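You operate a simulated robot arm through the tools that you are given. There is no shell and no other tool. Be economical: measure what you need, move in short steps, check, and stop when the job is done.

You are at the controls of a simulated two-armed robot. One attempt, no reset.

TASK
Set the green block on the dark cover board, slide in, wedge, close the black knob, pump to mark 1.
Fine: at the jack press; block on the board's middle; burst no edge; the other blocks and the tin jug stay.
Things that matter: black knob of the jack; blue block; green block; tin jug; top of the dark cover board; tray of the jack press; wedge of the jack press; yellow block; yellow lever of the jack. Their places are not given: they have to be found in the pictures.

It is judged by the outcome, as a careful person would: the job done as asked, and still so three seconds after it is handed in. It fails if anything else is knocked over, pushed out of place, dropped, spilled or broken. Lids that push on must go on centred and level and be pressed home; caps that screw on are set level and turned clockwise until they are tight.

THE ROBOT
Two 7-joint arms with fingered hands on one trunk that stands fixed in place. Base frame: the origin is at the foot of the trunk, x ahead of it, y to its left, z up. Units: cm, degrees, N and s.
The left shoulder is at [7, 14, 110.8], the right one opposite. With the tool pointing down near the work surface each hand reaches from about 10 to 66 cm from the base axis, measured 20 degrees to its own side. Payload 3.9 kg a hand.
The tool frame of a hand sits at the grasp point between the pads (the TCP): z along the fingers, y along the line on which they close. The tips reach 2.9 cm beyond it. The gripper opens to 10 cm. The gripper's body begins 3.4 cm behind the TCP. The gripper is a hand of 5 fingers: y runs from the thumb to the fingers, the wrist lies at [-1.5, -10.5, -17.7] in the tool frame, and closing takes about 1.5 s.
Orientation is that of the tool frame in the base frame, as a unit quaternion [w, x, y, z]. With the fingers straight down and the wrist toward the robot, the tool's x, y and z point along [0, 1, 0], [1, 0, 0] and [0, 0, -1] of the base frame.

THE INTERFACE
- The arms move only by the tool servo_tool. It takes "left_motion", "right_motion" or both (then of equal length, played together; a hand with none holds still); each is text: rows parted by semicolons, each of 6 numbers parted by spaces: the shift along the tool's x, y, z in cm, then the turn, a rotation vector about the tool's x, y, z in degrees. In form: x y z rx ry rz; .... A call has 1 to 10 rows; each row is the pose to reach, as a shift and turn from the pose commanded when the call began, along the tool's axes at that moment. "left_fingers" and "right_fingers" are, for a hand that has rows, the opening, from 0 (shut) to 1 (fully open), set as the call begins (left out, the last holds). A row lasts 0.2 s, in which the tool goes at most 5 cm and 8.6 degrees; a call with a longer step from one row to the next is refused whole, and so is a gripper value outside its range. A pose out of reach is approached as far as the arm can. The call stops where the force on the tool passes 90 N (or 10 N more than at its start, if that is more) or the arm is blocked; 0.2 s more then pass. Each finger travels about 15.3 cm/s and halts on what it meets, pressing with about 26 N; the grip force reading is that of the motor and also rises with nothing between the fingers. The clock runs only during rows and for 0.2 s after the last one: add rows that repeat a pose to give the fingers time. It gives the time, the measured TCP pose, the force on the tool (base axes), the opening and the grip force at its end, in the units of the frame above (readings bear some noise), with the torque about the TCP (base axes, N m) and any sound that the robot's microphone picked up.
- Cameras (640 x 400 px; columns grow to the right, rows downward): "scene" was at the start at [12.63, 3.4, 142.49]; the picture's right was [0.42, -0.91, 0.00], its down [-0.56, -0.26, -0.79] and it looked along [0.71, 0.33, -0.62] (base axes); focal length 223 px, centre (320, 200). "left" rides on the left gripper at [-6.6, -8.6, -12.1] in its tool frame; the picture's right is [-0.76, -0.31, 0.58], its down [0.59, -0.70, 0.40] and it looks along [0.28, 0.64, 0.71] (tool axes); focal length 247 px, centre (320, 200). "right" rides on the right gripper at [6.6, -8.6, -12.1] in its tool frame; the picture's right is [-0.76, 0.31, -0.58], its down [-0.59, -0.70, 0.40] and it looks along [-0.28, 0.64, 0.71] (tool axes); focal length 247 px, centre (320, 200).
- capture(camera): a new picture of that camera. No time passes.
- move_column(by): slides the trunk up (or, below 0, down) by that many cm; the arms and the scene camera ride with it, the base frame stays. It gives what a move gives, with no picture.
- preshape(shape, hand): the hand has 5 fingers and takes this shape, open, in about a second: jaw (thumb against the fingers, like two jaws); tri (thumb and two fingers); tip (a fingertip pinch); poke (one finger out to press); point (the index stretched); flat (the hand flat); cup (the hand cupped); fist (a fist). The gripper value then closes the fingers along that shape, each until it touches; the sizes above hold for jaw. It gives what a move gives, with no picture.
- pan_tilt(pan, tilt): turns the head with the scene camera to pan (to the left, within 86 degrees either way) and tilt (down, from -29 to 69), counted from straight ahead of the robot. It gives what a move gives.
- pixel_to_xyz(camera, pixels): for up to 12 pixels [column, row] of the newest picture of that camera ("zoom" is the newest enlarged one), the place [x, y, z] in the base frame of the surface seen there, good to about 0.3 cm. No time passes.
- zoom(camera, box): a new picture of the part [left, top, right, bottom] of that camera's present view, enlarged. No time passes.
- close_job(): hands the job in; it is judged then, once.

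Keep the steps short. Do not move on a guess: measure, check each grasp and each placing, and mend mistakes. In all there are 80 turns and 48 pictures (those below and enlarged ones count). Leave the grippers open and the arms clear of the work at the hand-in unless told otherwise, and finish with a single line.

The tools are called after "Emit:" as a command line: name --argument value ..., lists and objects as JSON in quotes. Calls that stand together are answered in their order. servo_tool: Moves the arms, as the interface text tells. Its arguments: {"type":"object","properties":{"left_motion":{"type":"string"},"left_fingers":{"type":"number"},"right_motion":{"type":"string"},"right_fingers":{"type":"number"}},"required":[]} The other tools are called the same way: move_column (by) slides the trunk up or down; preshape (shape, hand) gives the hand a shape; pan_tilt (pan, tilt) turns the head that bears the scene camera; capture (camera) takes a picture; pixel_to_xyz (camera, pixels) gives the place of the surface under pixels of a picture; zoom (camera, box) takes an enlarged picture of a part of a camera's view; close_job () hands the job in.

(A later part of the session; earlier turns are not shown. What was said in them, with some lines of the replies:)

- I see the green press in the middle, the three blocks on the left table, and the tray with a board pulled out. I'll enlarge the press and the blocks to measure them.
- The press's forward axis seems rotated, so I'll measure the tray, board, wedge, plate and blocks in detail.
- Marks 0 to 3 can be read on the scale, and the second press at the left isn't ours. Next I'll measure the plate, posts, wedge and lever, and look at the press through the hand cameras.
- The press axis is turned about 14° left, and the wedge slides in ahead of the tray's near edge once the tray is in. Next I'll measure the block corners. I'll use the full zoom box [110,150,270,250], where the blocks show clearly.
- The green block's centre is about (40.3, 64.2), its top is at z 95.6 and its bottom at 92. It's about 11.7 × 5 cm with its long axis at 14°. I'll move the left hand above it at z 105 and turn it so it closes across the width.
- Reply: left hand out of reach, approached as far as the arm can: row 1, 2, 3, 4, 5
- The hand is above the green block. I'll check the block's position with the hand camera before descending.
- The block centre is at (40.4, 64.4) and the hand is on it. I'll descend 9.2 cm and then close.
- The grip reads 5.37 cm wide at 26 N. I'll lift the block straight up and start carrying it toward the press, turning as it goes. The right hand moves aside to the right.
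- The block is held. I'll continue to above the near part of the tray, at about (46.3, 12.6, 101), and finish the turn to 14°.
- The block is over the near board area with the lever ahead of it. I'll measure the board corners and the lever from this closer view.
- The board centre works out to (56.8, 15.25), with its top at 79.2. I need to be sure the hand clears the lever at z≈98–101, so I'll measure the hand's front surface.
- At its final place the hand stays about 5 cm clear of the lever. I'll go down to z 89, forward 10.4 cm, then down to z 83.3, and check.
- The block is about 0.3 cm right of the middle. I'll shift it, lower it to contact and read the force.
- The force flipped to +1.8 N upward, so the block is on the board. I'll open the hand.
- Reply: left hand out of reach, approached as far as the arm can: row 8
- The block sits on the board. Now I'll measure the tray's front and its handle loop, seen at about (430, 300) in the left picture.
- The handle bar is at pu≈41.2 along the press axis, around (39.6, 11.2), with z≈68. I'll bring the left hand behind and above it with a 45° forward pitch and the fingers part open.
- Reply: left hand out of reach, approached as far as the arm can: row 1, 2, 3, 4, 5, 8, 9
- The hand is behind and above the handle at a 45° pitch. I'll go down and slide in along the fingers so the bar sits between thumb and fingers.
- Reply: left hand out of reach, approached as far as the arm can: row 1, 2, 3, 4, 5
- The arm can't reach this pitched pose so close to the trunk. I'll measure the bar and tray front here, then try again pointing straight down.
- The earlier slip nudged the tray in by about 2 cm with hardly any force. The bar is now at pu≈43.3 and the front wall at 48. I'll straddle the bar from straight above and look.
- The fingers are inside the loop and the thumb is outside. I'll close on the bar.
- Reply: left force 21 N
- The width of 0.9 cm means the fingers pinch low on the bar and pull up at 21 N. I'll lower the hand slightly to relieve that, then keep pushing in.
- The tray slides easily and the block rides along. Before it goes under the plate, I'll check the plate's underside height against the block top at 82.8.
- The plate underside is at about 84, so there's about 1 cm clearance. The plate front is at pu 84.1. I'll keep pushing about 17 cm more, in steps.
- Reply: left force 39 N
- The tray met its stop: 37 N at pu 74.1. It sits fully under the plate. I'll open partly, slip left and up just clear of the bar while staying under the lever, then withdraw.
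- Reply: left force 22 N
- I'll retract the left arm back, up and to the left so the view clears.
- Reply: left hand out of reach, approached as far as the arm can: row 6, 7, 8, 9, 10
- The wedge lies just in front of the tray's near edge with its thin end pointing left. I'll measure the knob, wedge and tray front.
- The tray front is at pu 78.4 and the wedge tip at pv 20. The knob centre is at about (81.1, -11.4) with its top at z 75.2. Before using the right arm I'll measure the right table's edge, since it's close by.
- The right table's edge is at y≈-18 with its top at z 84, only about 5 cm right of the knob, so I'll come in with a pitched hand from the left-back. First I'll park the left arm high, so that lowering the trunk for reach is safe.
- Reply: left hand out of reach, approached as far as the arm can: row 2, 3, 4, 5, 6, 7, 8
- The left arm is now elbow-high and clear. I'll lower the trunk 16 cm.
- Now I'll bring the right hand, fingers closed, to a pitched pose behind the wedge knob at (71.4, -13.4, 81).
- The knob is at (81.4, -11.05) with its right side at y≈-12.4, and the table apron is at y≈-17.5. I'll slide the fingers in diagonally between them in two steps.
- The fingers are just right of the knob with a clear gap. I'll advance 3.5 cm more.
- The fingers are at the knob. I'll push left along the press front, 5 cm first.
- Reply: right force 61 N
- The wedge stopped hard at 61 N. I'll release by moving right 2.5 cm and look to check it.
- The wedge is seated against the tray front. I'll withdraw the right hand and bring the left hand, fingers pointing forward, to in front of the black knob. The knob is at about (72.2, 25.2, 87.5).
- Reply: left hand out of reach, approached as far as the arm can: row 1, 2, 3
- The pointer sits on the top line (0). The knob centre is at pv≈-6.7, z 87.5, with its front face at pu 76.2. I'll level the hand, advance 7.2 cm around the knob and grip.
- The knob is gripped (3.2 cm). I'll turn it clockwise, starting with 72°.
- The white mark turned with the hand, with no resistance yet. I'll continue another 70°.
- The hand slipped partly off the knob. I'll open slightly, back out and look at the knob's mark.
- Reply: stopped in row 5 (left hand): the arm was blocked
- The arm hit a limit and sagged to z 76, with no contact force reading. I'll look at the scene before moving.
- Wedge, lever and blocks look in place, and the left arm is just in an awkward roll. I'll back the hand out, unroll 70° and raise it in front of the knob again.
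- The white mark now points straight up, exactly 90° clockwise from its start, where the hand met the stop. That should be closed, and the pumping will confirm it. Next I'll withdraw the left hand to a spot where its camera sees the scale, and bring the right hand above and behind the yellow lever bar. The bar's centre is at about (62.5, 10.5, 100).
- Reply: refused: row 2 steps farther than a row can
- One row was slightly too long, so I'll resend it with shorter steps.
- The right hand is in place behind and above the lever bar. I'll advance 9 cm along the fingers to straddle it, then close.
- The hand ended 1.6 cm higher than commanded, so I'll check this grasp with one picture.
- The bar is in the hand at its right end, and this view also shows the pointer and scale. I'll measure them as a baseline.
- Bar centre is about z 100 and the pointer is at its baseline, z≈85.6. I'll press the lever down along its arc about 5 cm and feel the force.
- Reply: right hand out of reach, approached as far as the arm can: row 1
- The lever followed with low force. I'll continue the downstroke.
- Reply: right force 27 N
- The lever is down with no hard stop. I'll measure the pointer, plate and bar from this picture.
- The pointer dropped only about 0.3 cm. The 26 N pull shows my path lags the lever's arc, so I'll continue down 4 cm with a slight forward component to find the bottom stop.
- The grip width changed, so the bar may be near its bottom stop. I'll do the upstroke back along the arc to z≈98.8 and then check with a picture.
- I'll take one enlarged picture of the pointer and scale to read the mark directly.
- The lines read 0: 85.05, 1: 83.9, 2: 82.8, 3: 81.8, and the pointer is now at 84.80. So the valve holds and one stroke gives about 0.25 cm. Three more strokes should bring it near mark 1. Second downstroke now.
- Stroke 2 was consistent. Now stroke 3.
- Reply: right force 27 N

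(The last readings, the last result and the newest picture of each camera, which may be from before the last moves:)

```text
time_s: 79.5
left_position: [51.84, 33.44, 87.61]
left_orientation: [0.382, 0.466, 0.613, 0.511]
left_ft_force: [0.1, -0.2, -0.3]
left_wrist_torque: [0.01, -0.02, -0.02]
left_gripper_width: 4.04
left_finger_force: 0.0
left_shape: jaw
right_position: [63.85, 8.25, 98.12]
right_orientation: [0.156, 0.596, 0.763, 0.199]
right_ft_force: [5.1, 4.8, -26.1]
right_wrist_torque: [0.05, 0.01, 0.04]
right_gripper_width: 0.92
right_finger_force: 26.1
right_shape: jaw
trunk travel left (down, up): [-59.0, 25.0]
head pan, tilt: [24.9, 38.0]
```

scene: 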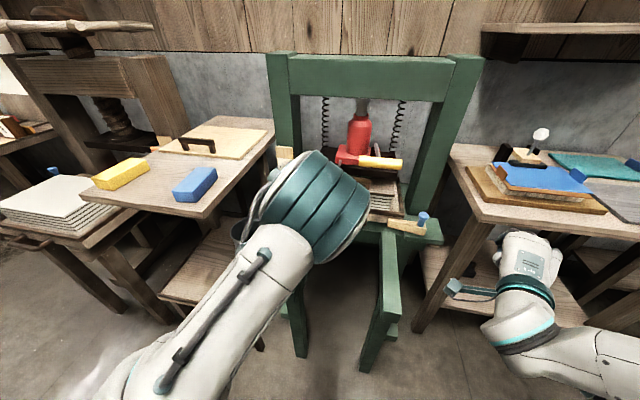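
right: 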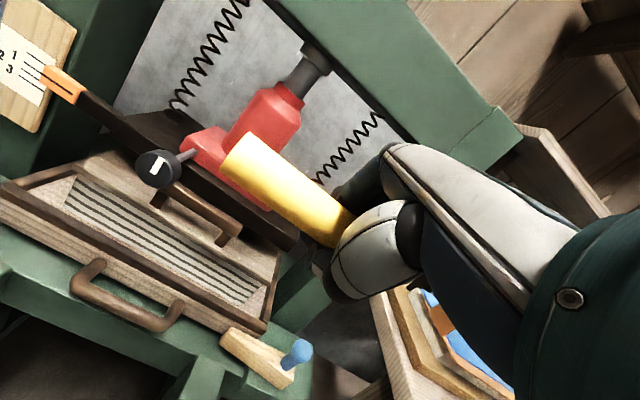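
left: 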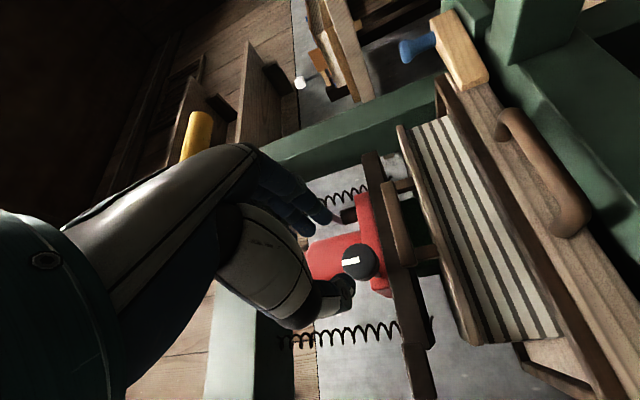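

At the top, the lever's stop has sunk about 0.2 cm with each stroke, matching about 0.22 cm per stroke. Now stroke 4.

Emit:
servo_tool --right_motion "0 -1.5 1.9 0 0 0; 0 -3 3.9 0 0 0; 0 -4 5.8 0 0 0; 0 -5.1 7.5 0 0 0; 0 -5.8 9.3 0 0 0; 0 -6.4 11.3 0 0 0; 0 -6.8 12.9 0 0 0; 0 -7.05 14.5 0 0 0; 0 -7.05 14.5 0 0 0"

Emit:
servo_tool --right_motion "0 0.25 -1.6 0 0 0; 0 0.65 -3.2 0 0 0; 0 1.25 -5.2 0 0 0; 0 1.95 -7 0 0 0; 0 3.05 -8.7 0 0 0; 0 4.05 -10.6 0 0 0; 0 5.4 -12.4 0 0 0; 0 6.75 -13.9 0 0 0; 0 6.75 -13.9 0 0 0"

Emit:
zoom --camera "right" --box '[0, 20, 240, 180]'

```text
time_s: 81.5
left_position: [51.44, 33.22, 87.96]
left_orientation: [0.383, 0.465, 0.612, 0.513]
left_ft_force: [0.6, 0.1, -0.1]
left_wrist_torque: [-0.01, -0.03, -0.01]
left_gripper_width: 4.0
left_finger_force: 0.0
left_shape: jaw
right_position: [64.85, 8.27, 82.78]
right_orientation: [0.159, 0.596, 0.76, 0.205]
right_ft_force: [-0.8, -0.4, 2.6]
right_wrist_torque: [0.05, 0.02, 0.02]
right_gripper_width: 0.69
right_finger_force: 25.9
right_shape: jaw
trunk travel left (down, up): [-59.0, 25.0]
head pan, tilt: [24.9, 38.0]
```

```text
time_s: 83.5
left_position: [51.73, 33.33, 87.6]
left_orientation: [0.382, 0.466, 0.613, 0.512]
left_ft_force: [0.2, 0.0, -0.3]
left_wrist_torque: [0.0, 0.0, 0.03]
left_gripper_width: 4.01
left_finger_force: 0.0
left_shape: jaw
right_position: [64.0, 8.26, 97.5]
right_orientation: [0.156, 0.596, 0.762, 0.2]
right_ft_force: [10.3, 0.7, -18.3]
right_wrist_torque: [0.11, 0.06, 0.04]
right_gripper_width: 0.8
right_finger_force: 25.6
right_shape: jaw
trunk travel left (down, up): [-59.0, 25.0]
head pan, tilt: [24.9, 38.0]
```

```text
2.50 times, centred on (120, 100) of right
```

zoom: 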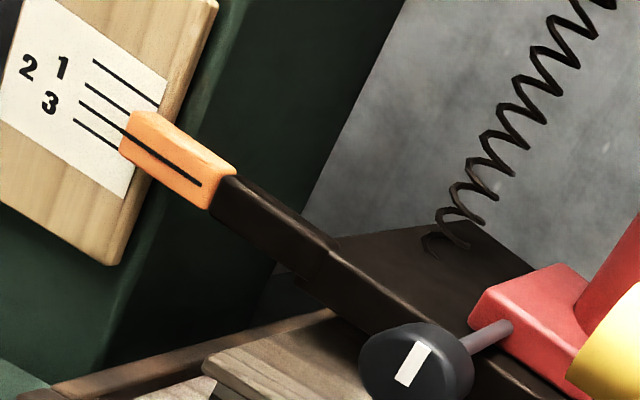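

Emit:
pixel_to_xyz --camera "zoom" --pixels '[[132, 139], [145, 148], [160, 158], [175, 168], [190, 178], [98, 66], [150, 100], [90, 84], [125, 108], [85, 105], [115, 125], [110, 145]]'

Emit:
pixel_to_xyz --camera "zoom" --pixels '[[138, 143], [152, 153], [168, 163], [182, 173], [197, 183], [410, 365], [420, 345], [405, 380], [490, 340], [300, 250], [110, 75], [110, 98]]'

```text
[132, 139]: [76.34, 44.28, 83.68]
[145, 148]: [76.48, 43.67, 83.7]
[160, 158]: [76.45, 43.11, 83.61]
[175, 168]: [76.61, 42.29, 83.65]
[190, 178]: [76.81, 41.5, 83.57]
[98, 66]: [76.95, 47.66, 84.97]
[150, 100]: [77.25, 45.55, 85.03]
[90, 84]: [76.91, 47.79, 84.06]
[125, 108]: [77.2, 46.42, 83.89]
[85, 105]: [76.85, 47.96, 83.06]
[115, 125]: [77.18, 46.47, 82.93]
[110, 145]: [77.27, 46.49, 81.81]
```

```text
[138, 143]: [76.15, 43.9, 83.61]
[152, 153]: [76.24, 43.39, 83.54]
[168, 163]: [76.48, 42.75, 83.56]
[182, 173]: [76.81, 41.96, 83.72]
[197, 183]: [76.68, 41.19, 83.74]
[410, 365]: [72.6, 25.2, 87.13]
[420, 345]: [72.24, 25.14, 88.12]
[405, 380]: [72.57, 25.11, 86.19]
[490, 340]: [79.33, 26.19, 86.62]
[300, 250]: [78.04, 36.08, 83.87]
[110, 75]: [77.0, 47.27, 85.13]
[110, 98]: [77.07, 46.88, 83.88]
```

The pointer is now at z≈83.64 against mark 1 at about 83.9 and mark 2 at 83.0. It is at mark 1, just slightly past, so I'll stop pumping. I'll open the right hand without disturbing the lever and withdraw along the fingers, holding the left hand still.

Emit:
servo_tool --right_motion "0 0 0 0 0 0; 0 0 0 0 0 0; 0 0 0 0 0 0; 0 0 0 0 0 0; 0 0 0 0 0 0" --right_fingers 0.65

Emit:
servo_tool --right_motion "0 0 -2 0 0 0; 0 0 -4.5 0 0 0; 0 0 -7 0 0 0; 0 0 -10 0 0 0; 0 0 -10 0 0 0"

```text
time_s: 84.7
left_position: [51.46, 33.27, 87.97]
left_orientation: [0.383, 0.465, 0.612, 0.512]
left_ft_force: [-0.7, 0.6, 0.3]
left_wrist_torque: [-0.01, -0.01, 0.01]
left_gripper_width: 4.03
left_finger_force: 0.0
left_shape: jaw
right_position: [63.73, 8.15, 98.13]
right_orientation: [0.16, 0.596, 0.76, 0.205]
right_ft_force: [0.1, -0.7, 0.1]
right_wrist_torque: [0.03, 0.0, -0.02]
right_gripper_width: 6.49
right_finger_force: 0.0
right_shape: jaw
trunk travel left (down, up): [-59.0, 25.0]
head pan, tilt: [24.9, 38.0]
```

```text
time_s: 85.9
left_position: [51.58, 33.3, 87.94]
left_orientation: [0.383, 0.465, 0.612, 0.512]
left_ft_force: [0.0, 0.3, 0.3]
left_wrist_torque: [0.01, 0.03, 0.03]
left_gripper_width: 3.98
left_finger_force: 0.0
left_shape: jaw
right_position: [58.72, 6.95, 106.58]
right_orientation: [0.159, 0.596, 0.76, 0.204]
right_ft_force: [0.0, 0.2, 0.3]
right_wrist_torque: [-0.01, 0.0, 0.0]
right_gripper_width: 6.5
right_finger_force: 0.1
right_shape: jaw
trunk travel left (down, up): [-59.0, 25.0]
head pan, tilt: [24.9, 38.0]
```

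The right hand came away with no contact. I'll move both hands clear and open them fully.

Emit:
servo_tool --left_motion "0 0 -1.5 0 0 0; 0 0 -3 0 0 0; 0 0 -4.5 0 0 0; 0 0 -6 0 0 0; 0 0 -6 0 0 0; 0 0 -6 0 0 0" --left_fingers 1 --right_motion "-3 0 -2 0 0 0; -7 0 -3 0 0 0; -11 0 -3 0 0 0; -15 0 -3 0 0 0; -19 0 -3 0 0 0; -19 0 -3 0 0 0" --right_fingers 1

```text
time_s: 87.3
left_position: [46.52, 31.83, 88.67]
left_orientation: [0.383, 0.464, 0.612, 0.513]
left_ft_force: [1.0, -0.4, 0.6]
left_wrist_torque: [-0.01, -0.04, -0.04]
left_gripper_width: 9.99
left_finger_force: 0.0
left_shape: jaw
left hand out of reach, approached as far as the arm can: row 4, 5, 6
right_position: [61.91, -11.95, 109.41]
right_orientation: [0.16, 0.595, 0.76, 0.205]
right_ft_force: [-0.8, 0.4, -0.2]
right_wrist_torque: [0.01, -0.03, 0.01]
right_gripper_width: 9.99
right_finger_force: 0.1
right_shape: jaw
trunk travel left (down, up): [-59.0, 25.0]
head pan, tilt: [24.9, 38.0]
```

Both arms are clear with the hands open. The block is on the board, the tray is in and wedged, the valve is closed and the pointer is near mark 1, so I'm handing in.

Emit:
close_job

```text
The job is handed in.
```

I handed the job in with the green block on the dark board, the tray in and wedged, the black knob closed and four strokes pumped; the pointer last read about a quarter-mark past mark 1 (0.3 cm), I had no pictures left for a final check, and no burst edge or moved item showed in the pictures I took.
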